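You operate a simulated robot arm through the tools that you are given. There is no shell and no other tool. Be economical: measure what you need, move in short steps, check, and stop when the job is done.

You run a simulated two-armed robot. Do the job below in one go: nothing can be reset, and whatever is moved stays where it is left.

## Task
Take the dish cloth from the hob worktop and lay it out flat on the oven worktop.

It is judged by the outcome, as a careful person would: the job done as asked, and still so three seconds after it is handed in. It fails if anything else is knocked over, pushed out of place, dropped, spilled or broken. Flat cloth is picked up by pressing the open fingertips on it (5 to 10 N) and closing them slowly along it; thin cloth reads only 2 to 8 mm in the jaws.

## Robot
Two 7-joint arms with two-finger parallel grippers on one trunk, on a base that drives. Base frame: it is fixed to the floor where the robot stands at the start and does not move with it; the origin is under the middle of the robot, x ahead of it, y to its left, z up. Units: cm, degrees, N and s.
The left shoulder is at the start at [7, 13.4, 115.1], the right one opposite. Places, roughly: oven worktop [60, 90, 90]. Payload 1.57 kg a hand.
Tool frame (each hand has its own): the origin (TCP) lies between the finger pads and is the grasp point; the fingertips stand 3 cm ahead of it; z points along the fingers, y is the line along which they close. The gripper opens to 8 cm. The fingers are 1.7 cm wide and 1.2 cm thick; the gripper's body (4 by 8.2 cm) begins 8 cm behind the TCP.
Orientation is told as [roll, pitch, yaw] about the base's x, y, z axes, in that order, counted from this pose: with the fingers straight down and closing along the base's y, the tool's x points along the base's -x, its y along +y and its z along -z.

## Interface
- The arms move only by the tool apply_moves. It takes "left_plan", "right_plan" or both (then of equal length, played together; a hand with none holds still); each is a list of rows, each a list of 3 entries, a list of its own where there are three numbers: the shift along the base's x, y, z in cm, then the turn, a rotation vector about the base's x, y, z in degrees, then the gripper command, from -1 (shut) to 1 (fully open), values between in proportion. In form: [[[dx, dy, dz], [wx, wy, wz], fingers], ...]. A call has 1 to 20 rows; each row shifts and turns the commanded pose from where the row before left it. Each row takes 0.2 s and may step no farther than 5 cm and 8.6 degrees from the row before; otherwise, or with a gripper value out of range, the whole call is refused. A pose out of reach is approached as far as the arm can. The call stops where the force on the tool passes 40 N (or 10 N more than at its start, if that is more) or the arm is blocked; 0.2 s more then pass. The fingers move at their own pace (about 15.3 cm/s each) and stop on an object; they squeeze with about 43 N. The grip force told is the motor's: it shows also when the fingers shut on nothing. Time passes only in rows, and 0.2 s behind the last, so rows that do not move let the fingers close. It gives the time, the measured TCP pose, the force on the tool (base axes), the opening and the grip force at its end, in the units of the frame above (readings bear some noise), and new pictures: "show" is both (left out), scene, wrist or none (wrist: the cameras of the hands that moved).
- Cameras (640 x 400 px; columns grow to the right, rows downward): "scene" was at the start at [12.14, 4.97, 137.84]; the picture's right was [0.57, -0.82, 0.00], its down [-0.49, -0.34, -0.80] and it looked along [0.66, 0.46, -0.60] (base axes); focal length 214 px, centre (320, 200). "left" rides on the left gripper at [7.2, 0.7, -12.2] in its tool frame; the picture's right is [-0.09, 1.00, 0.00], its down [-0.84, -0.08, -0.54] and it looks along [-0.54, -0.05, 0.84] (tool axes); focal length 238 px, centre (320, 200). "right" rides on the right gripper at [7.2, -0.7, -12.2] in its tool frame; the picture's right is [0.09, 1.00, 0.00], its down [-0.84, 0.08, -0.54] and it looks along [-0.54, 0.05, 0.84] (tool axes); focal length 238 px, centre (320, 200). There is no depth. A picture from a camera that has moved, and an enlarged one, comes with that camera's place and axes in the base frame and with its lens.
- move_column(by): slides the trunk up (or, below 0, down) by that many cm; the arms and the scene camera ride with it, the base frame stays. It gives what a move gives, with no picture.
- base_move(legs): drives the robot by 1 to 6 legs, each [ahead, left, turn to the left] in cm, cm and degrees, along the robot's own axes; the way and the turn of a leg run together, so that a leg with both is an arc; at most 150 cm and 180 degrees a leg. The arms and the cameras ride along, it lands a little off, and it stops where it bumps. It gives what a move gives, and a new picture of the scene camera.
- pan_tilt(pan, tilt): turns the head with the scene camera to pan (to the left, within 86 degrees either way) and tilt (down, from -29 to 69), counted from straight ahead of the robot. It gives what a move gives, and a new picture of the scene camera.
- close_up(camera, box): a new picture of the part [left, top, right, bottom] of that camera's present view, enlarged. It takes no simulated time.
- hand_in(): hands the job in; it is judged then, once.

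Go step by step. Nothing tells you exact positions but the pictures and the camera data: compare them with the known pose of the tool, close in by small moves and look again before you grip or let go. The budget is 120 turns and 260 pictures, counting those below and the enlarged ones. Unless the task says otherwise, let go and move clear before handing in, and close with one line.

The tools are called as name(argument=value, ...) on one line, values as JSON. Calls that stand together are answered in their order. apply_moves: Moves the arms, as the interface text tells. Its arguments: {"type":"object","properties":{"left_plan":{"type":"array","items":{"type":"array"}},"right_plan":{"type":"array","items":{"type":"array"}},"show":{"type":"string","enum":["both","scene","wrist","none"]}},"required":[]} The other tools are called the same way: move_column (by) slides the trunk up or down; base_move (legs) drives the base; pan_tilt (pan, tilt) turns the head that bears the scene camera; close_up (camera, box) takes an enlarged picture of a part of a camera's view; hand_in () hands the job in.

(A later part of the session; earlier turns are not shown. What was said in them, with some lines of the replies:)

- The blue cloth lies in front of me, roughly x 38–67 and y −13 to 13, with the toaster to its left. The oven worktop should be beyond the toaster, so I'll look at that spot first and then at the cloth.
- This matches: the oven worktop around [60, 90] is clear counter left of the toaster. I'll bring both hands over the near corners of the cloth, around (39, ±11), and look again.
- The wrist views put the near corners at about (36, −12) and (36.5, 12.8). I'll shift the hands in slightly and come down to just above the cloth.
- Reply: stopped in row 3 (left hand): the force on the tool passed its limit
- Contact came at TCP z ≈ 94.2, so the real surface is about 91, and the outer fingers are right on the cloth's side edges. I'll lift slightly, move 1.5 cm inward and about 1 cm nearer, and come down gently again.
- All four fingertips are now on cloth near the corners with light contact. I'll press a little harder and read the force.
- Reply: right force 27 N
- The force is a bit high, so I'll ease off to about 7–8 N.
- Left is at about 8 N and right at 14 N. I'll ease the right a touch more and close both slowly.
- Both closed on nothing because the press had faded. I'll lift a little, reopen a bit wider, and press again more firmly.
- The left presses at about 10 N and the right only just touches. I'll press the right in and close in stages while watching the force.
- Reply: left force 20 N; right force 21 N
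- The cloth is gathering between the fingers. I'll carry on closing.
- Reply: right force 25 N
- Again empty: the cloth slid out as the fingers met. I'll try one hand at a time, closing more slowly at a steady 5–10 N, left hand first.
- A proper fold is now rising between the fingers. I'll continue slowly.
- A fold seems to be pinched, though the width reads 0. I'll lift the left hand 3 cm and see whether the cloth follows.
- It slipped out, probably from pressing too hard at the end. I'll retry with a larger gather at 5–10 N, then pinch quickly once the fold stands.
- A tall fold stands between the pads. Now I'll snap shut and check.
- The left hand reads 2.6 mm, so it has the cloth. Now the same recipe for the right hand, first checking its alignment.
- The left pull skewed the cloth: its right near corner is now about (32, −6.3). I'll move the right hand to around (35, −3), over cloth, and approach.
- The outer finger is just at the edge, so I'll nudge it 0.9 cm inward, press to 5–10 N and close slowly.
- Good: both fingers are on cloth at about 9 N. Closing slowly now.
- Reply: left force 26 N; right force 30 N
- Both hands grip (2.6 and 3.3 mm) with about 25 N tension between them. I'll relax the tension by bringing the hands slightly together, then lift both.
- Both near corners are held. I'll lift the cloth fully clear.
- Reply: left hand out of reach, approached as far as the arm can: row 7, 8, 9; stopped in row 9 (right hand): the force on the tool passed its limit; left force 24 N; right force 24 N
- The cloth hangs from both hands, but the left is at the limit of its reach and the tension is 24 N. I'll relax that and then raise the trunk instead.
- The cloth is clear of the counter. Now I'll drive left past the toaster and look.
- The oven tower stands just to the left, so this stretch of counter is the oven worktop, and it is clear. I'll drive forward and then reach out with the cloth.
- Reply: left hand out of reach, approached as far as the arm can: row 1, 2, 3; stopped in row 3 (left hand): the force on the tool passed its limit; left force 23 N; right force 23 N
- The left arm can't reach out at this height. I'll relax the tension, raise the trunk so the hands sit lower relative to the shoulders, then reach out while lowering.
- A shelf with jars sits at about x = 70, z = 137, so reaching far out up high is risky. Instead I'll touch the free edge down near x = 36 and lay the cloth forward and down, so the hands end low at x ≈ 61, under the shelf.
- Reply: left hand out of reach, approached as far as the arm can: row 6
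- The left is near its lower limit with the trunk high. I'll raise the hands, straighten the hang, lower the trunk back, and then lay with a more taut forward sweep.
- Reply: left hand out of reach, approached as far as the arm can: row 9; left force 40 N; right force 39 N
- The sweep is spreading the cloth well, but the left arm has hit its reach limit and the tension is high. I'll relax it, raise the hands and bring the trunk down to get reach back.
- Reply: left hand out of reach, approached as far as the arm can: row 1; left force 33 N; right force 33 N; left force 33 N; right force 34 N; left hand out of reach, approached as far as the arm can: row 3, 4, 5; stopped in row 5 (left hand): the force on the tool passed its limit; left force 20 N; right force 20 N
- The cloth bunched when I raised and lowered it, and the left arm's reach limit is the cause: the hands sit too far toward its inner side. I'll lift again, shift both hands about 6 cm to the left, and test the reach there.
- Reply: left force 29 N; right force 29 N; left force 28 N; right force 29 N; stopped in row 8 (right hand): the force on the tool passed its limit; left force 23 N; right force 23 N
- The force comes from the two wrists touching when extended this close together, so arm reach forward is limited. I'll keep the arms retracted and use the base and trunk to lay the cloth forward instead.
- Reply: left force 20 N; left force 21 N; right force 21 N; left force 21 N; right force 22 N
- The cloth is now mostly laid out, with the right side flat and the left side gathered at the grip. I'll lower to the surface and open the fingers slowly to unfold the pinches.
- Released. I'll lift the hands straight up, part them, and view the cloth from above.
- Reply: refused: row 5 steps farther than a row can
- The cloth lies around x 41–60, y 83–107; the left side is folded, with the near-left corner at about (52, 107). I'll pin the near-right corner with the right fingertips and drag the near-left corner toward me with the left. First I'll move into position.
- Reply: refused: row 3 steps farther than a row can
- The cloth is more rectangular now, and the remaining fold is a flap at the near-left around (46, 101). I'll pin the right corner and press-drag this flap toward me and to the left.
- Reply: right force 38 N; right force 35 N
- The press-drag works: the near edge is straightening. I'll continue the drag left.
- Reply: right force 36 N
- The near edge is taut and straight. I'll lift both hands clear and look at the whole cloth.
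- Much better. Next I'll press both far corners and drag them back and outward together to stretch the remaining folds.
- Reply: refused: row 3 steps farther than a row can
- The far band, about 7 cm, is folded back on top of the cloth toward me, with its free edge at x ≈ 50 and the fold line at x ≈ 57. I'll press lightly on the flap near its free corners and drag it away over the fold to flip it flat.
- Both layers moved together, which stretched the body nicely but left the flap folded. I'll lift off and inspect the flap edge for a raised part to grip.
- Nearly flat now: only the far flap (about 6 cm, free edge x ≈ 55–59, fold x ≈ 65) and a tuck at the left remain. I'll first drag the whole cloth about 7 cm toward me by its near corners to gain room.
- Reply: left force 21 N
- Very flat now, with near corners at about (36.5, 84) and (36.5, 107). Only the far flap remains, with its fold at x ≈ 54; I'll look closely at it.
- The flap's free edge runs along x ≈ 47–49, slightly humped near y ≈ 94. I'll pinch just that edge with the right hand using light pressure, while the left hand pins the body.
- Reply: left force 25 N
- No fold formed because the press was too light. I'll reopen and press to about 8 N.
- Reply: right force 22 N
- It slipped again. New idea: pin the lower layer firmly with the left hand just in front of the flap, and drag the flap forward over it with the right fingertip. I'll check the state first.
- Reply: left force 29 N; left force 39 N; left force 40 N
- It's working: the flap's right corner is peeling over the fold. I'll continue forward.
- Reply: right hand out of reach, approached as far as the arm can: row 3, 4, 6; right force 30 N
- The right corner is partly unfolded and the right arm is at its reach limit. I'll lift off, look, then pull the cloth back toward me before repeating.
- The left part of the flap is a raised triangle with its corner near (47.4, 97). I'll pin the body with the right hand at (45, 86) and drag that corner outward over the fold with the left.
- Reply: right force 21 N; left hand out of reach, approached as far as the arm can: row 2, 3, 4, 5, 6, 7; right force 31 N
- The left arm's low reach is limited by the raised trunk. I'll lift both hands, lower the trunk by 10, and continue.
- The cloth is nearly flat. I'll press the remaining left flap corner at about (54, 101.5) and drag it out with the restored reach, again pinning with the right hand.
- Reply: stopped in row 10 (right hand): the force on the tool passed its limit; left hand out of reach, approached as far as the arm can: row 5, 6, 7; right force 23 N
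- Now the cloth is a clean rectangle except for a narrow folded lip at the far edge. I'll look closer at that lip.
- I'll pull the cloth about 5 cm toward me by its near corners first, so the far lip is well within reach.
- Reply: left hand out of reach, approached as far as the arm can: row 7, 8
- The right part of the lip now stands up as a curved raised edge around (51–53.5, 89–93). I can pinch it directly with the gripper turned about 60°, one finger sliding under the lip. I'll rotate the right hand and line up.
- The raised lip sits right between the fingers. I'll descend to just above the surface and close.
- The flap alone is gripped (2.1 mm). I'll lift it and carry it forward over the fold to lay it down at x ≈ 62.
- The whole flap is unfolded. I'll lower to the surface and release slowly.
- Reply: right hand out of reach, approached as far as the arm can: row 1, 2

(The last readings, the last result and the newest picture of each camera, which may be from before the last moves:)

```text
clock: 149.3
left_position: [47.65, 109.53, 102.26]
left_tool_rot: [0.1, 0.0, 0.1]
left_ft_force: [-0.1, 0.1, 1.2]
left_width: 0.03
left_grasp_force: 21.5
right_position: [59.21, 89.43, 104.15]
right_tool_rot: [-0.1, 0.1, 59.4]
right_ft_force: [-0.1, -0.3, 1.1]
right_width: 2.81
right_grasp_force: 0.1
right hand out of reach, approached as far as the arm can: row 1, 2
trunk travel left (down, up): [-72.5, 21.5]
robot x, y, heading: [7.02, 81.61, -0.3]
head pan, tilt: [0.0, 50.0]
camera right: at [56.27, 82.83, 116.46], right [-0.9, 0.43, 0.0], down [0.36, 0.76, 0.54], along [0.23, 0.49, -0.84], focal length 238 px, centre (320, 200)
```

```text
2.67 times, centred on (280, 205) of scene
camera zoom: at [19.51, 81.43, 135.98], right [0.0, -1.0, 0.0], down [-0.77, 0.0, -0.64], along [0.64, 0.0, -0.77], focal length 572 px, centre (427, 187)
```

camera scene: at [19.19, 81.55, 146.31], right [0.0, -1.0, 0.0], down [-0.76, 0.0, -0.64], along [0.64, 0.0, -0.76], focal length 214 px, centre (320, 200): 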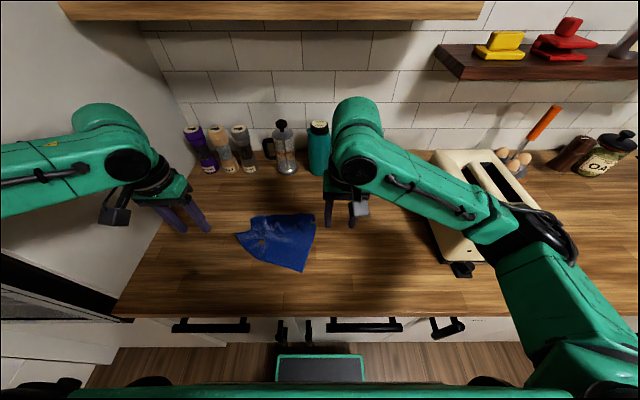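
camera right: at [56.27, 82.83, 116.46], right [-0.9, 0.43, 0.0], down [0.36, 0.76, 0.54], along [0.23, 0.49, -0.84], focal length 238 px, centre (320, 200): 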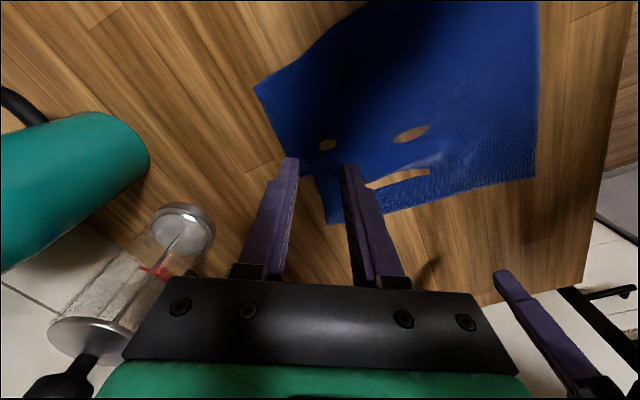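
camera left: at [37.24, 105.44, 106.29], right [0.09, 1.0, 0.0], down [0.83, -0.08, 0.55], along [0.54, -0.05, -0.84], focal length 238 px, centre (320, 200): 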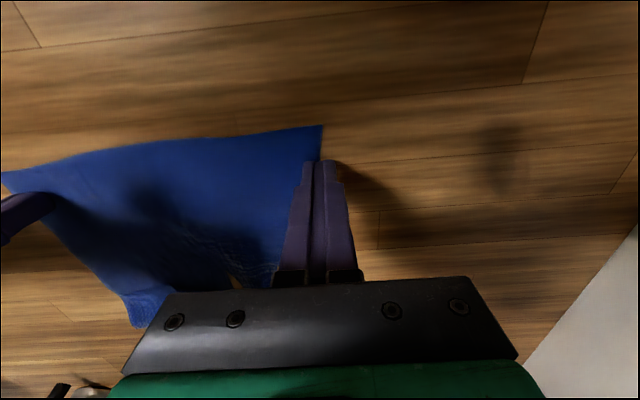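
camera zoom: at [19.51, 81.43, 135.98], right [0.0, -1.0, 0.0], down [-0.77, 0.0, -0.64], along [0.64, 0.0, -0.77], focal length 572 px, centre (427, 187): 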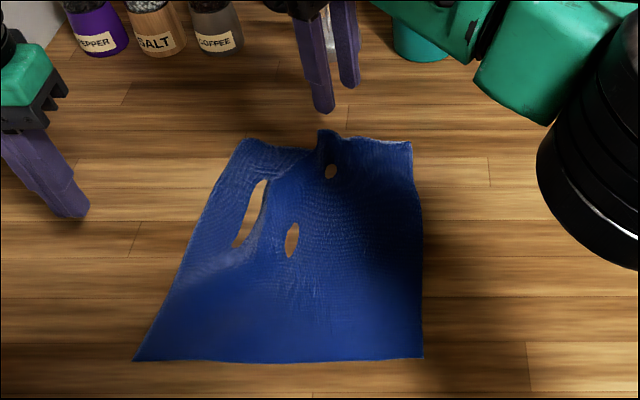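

Single layer now. Only the ridge on the left remains, so I'll pin the far-right area with the right hand and drag the far-left corner outward to the left.

apply_moves(left_plan=[[[4, -3, 0], [0, 0, 0], -1], [[4, -3, 0], [0, 0, 0], -1], [[4, -3, 0], [0, 0, 0], -1], [[0.6, -0.3, -3.5], [0, 0, 0], -1], [[0, 0, -3], [0, 0, 0], -1], [[0, 0, -1.3], [0, 0, 0], -1], [[0, 0, -0.3], [0, 0, 0], -1]], right_plan=[[[-1, -3, 0], [0, 0, 0], -1], [[0, 0, -3], [0, 0, 0], -1], [[0, 0, -3], [0, 0, 0], -1], [[0, 0, -2], [0, 0, 0], -1], [[0, 0, -1.5], [0, 0, 0], -1], [[0, 0, -0.5], [0, 0, 0], -1], [[0, 0, -0.1], [0, 0, 0], -1]], show="wrist")

```text
clock: 150.9
left_position: [60.07, 100.22, 94.23]
left_tool_rot: [0.1, 0.0, 0.1]
left_ft_force: [-0.3, -0.5, 1.1]
left_width: 0.0
left_grasp_force: 21.1
right_position: [58.08, 86.43, 94.06]
right_tool_rot: [-0.1, 0.3, 59.5]
right_ft_force: [1.3, 0.0, 1.2]
right_width: 0.0
right_grasp_force: 21.4
trunk travel left (down, up): [-72.5, 21.5]
robot x, y, heading: [6.92, 80.97, -0.3]
head pan, tilt: [0.0, 50.0]
camera right: at [55.12, 79.95, 106.45], right [-0.9, 0.43, 0.0], down [0.36, 0.76, 0.54], along [0.23, 0.49, -0.84], focal length 238 px, centre (320, 200)
camera left: at [52.9, 101.0, 106.36], right [0.09, 1.0, 0.0], down [0.84, -0.08, 0.54], along [0.54, -0.05, -0.84], focal length 238 px, centre (320, 200)
```

right: 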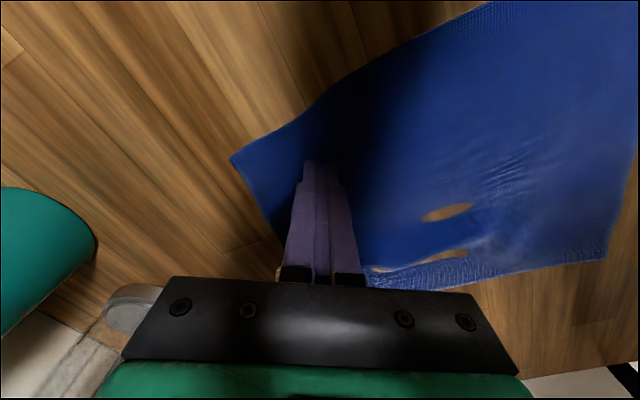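
left: 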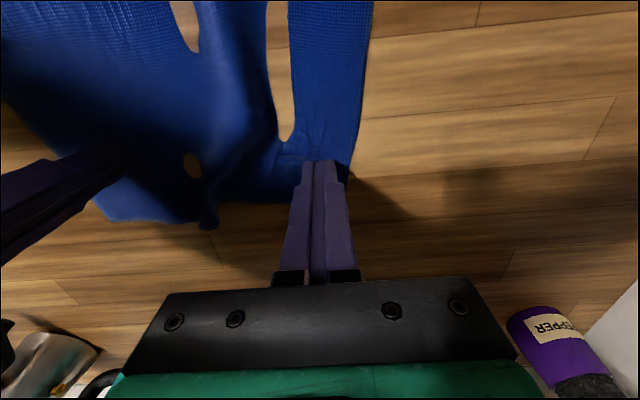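

Well placed. I'll press and drag left.

apply_moves(left_plan=[[[0, 0, -0.1], [0, 0, 0], -1], [[0, 0.7, 0], [0, 0, 0], -1], [[0, 0.7, 0], [0, 0, 0], -1], [[0, 0.7, 0], [0, 0, 0], -1], [[0, 0.7, 0], [0, 0, 0], -1], [[0, 0.7, 0], [0, 0, 0], -1]], right_plan=[[[0, 0, -0.18], [0, 0, 0], -1], [[0, 0, 0], [0, 0, 0], -1], [[0, 0, 0], [0, 0, 0], -1], [[0, 0, 0], [0, 0, 0], -1], [[0, 0, 0], [0, 0, 0], -1], [[0, 0, 0], [0, 0, 0], -1]], show="none")

close_up(camera="left", box=[0, 0, 420, 262])

```text
clock: 152.3
left_position: [60.01, 103.85, 94.24]
left_tool_rot: [0.1, 0.0, 0.1]
left_ft_force: [-0.1, 0.3, 0.9]
left_width: 0.0
left_grasp_force: 21.6
right_position: [57.99, 86.48, 94.13]
right_tool_rot: [-0.3, 0.0, 59.6]
right_ft_force: [5.2, 0.7, 22.7]
right_width: 0.0
right_grasp_force: 21.3
trunk travel left (down, up): [-72.5, 21.5]
robot x, y, heading: [6.77, 81.74, -0.2]
head pan, tilt: [0.0, 50.0]
```

```text
1.52 times, centred on (210, 131) of left
camera zoom: at [52.83, 104.58, 106.42], right [0.09, 1.0, 0.0], down [0.84, -0.08, 0.54], along [0.54, -0.05, -0.84], focal length 363 px, centre (488, 305)
```

zoom: 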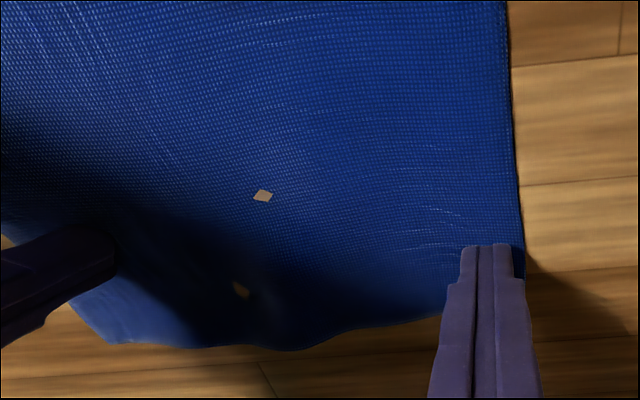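

The ridge is gone. One more small outward pull, then I'll lift both hands clear and check.

apply_moves(left_plan=[[[0.2, 0.6, -0.05], [0, 0, 0], -1], [[0.2, 0.6, 0], [0, 0, 0], -1], [[0, 0, 2], [0, 0, 0], -1], [[0, 0, 4], [0, 0, 0], -1], [[-3, 2, 3], [0, 0, 0], -1], [[-4, 2, 0], [0, 0, 0], -1], [[-4, 0, 0], [0, 0, 0], -1]], right_plan=[[[0, 0, 0], [0, 0, 0], -1], [[0, 0, 0], [0, 0, 0], -1], [[0, 0, 2], [0, 0, 0], -1], [[0, 0, 4], [0, 0, 0], -1], [[-3, 0, 3], [0, 0, -8], -1], [[-4, -1, 1], [0, 0, -8.5], -1], [[-4, -2, 1], [0, 0, -8.5], -1]], show="both")

close_up(camera="scene", box=[160, 130, 400, 280])

```text
clock: 153.9
left_position: [49.41, 108.81, 103.19]
left_tool_rot: [0.2, -0.1, 0.1]
left_ft_force: [-0.9, -0.3, -0.2]
left_width: 0.0
left_grasp_force: 21.5
right_position: [46.64, 83.34, 104.95]
right_tool_rot: [-0.1, 0.0, 34.3]
right_ft_force: [-0.6, -0.1, 0.2]
right_width: 0.0
right_grasp_force: 21.4
trunk travel left (down, up): [-72.5, 21.5]
robot x, y, heading: [7.06, 81.45, -0.2]
head pan, tilt: [0.0, 50.0]
camera scene: at [19.22, 81.4, 136.01], right [0.0, -1.0, 0.0], down [-0.76, 0.0, -0.64], along [0.64, 0.0, -0.76], focal length 214 px, centre (320, 200)
camera right: at [41.22, 78.68, 117.27], right [-0.64, 0.77, 0.0], down [0.65, 0.54, 0.54], along [0.42, 0.34, -0.84], focal length 238 px, centre (320, 200)
camera left: at [42.03, 109.51, 115.37], right [0.09, 1.0, 0.0], down [0.84, -0.08, 0.54], along [0.54, -0.05, -0.84], focal length 238 px, centre (320, 200)
```

scene: 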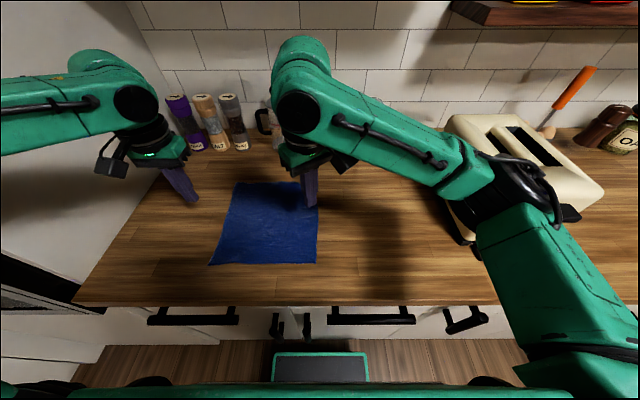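
right: 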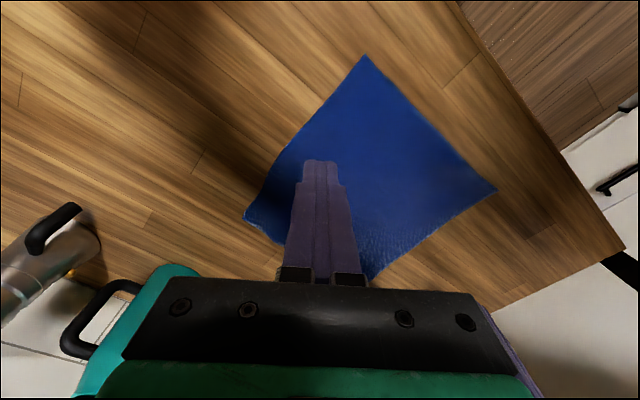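
left: 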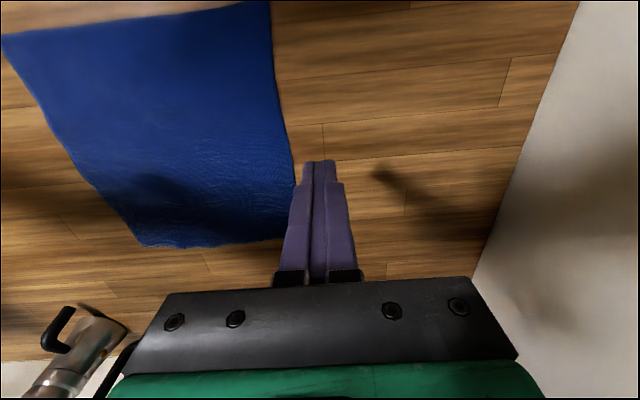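

```text
2.67 times, centred on (280, 205) of scene
camera zoom: at [19.22, 81.4, 136.01], right [0.0, -1.0, 0.0], down [-0.76, 0.0, -0.64], along [0.64, 0.0, -0.76], focal length 572 px, centre (427, 187)
```

zoom: 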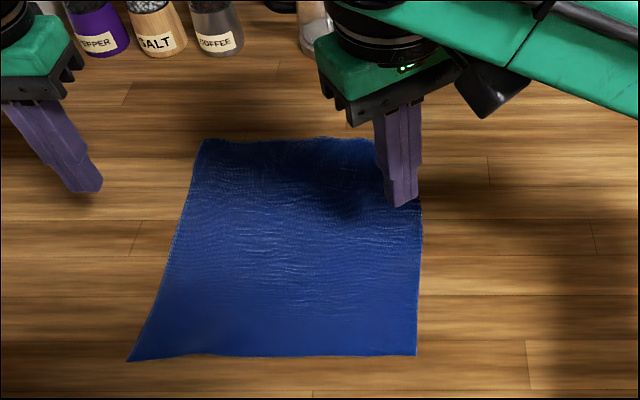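

The cloth lies flat and smooth. I'll raise the hands, back the robot away, and check everything else is in place.

apply_moves(left_plan=[[[0, 0, 4], [0, 0, 0], -1], [[-2, 0, 4], [0, 0, 0], -1], [[-3, 0, 3], [0, 0, 0], -1]], right_plan=[[[0, 0, 4], [0, 0, 0], -1], [[-2, 0, 4], [0, 0, 0], -1], [[-3, 0, 3], [0, 0, 0], -1]], show="none")

base_move(legs=[[-32, 0, 0]])

close_up(camera="scene", box=[160, 60, 640, 360])

```text
clock: 154.7
left_position: [44.4, 109.08, 114.27]
left_tool_rot: [0.0, -0.1, 0.2]
left_ft_force: [-0.7, 0.9, -0.1]
left_width: 0.0
left_grasp_force: 22.1
right_position: [41.66, 83.65, 116.13]
right_tool_rot: [-0.1, 0.1, 34.4]
right_ft_force: [-0.3, 0.6, -0.8]
right_width: 0.01
right_grasp_force: 21.4
trunk travel left (down, up): [-72.5, 21.5]
robot x, y, heading: [7.45, 81.67, -0.2]
head pan, tilt: [0.0, 50.0]
```

```text
clock: 156.9
left_position: [13.0, 109.12, 114.0]
left_tool_rot: [-0.1, 0.2, 0.3]
left_ft_force: [-0.1, 0.5, -1.1]
left_width: 0.0
left_grasp_force: 21.5
right_position: [10.59, 83.91, 115.94]
right_tool_rot: [-0.1, 0.2, 34.5]
right_ft_force: [0.4, 0.0, -1.0]
right_width: 0.0
right_grasp_force: 20.8
trunk travel left (down, up): [-72.5, 21.5]
robot x, y, heading: [-24.75, 81.61, 0.1]
head pan, tilt: [0.0, 50.0]
camera scene: at [-11.96, 81.67, 135.96], right [0.0, -1.0, 0.0], down [-0.77, 0.0, -0.64], along [0.64, 0.0, -0.77], focal length 214 px, centre (320, 200)
```

scene: 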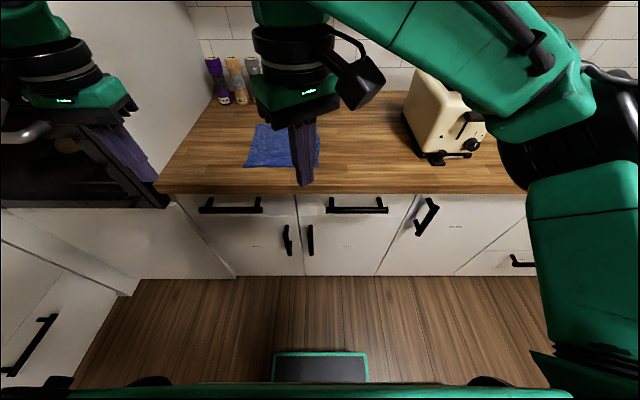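

```text
1.33 times, centred on (400, 210) of scene
camera zoom: at [-11.96, 81.67, 135.96], right [0.0, -1.0, 0.0], down [-0.77, 0.0, -0.64], along [0.64, 0.0, -0.77], focal length 286 px, centre (213, 187)
```

zoom: 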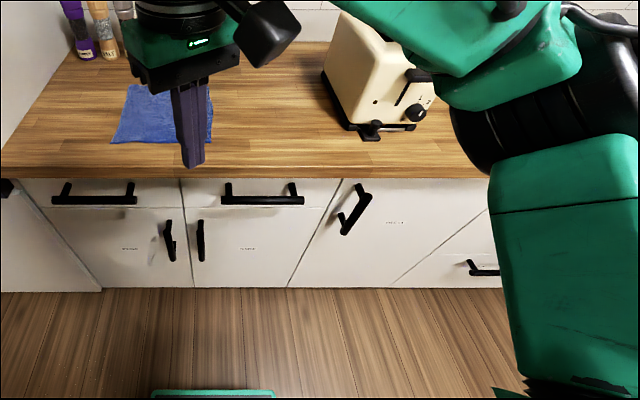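

The cloth lies flat in a single layer on the worktop beside the oven. The toaster and jars look undisturbed, and both hands are clear, so I'm handing in.

hand_in()

```text
The job is handed in.
```

The dish cloth is laid out flat, in a single layer, on the worktop beside the oven, and I saw nothing else knocked over or moved in the final check.
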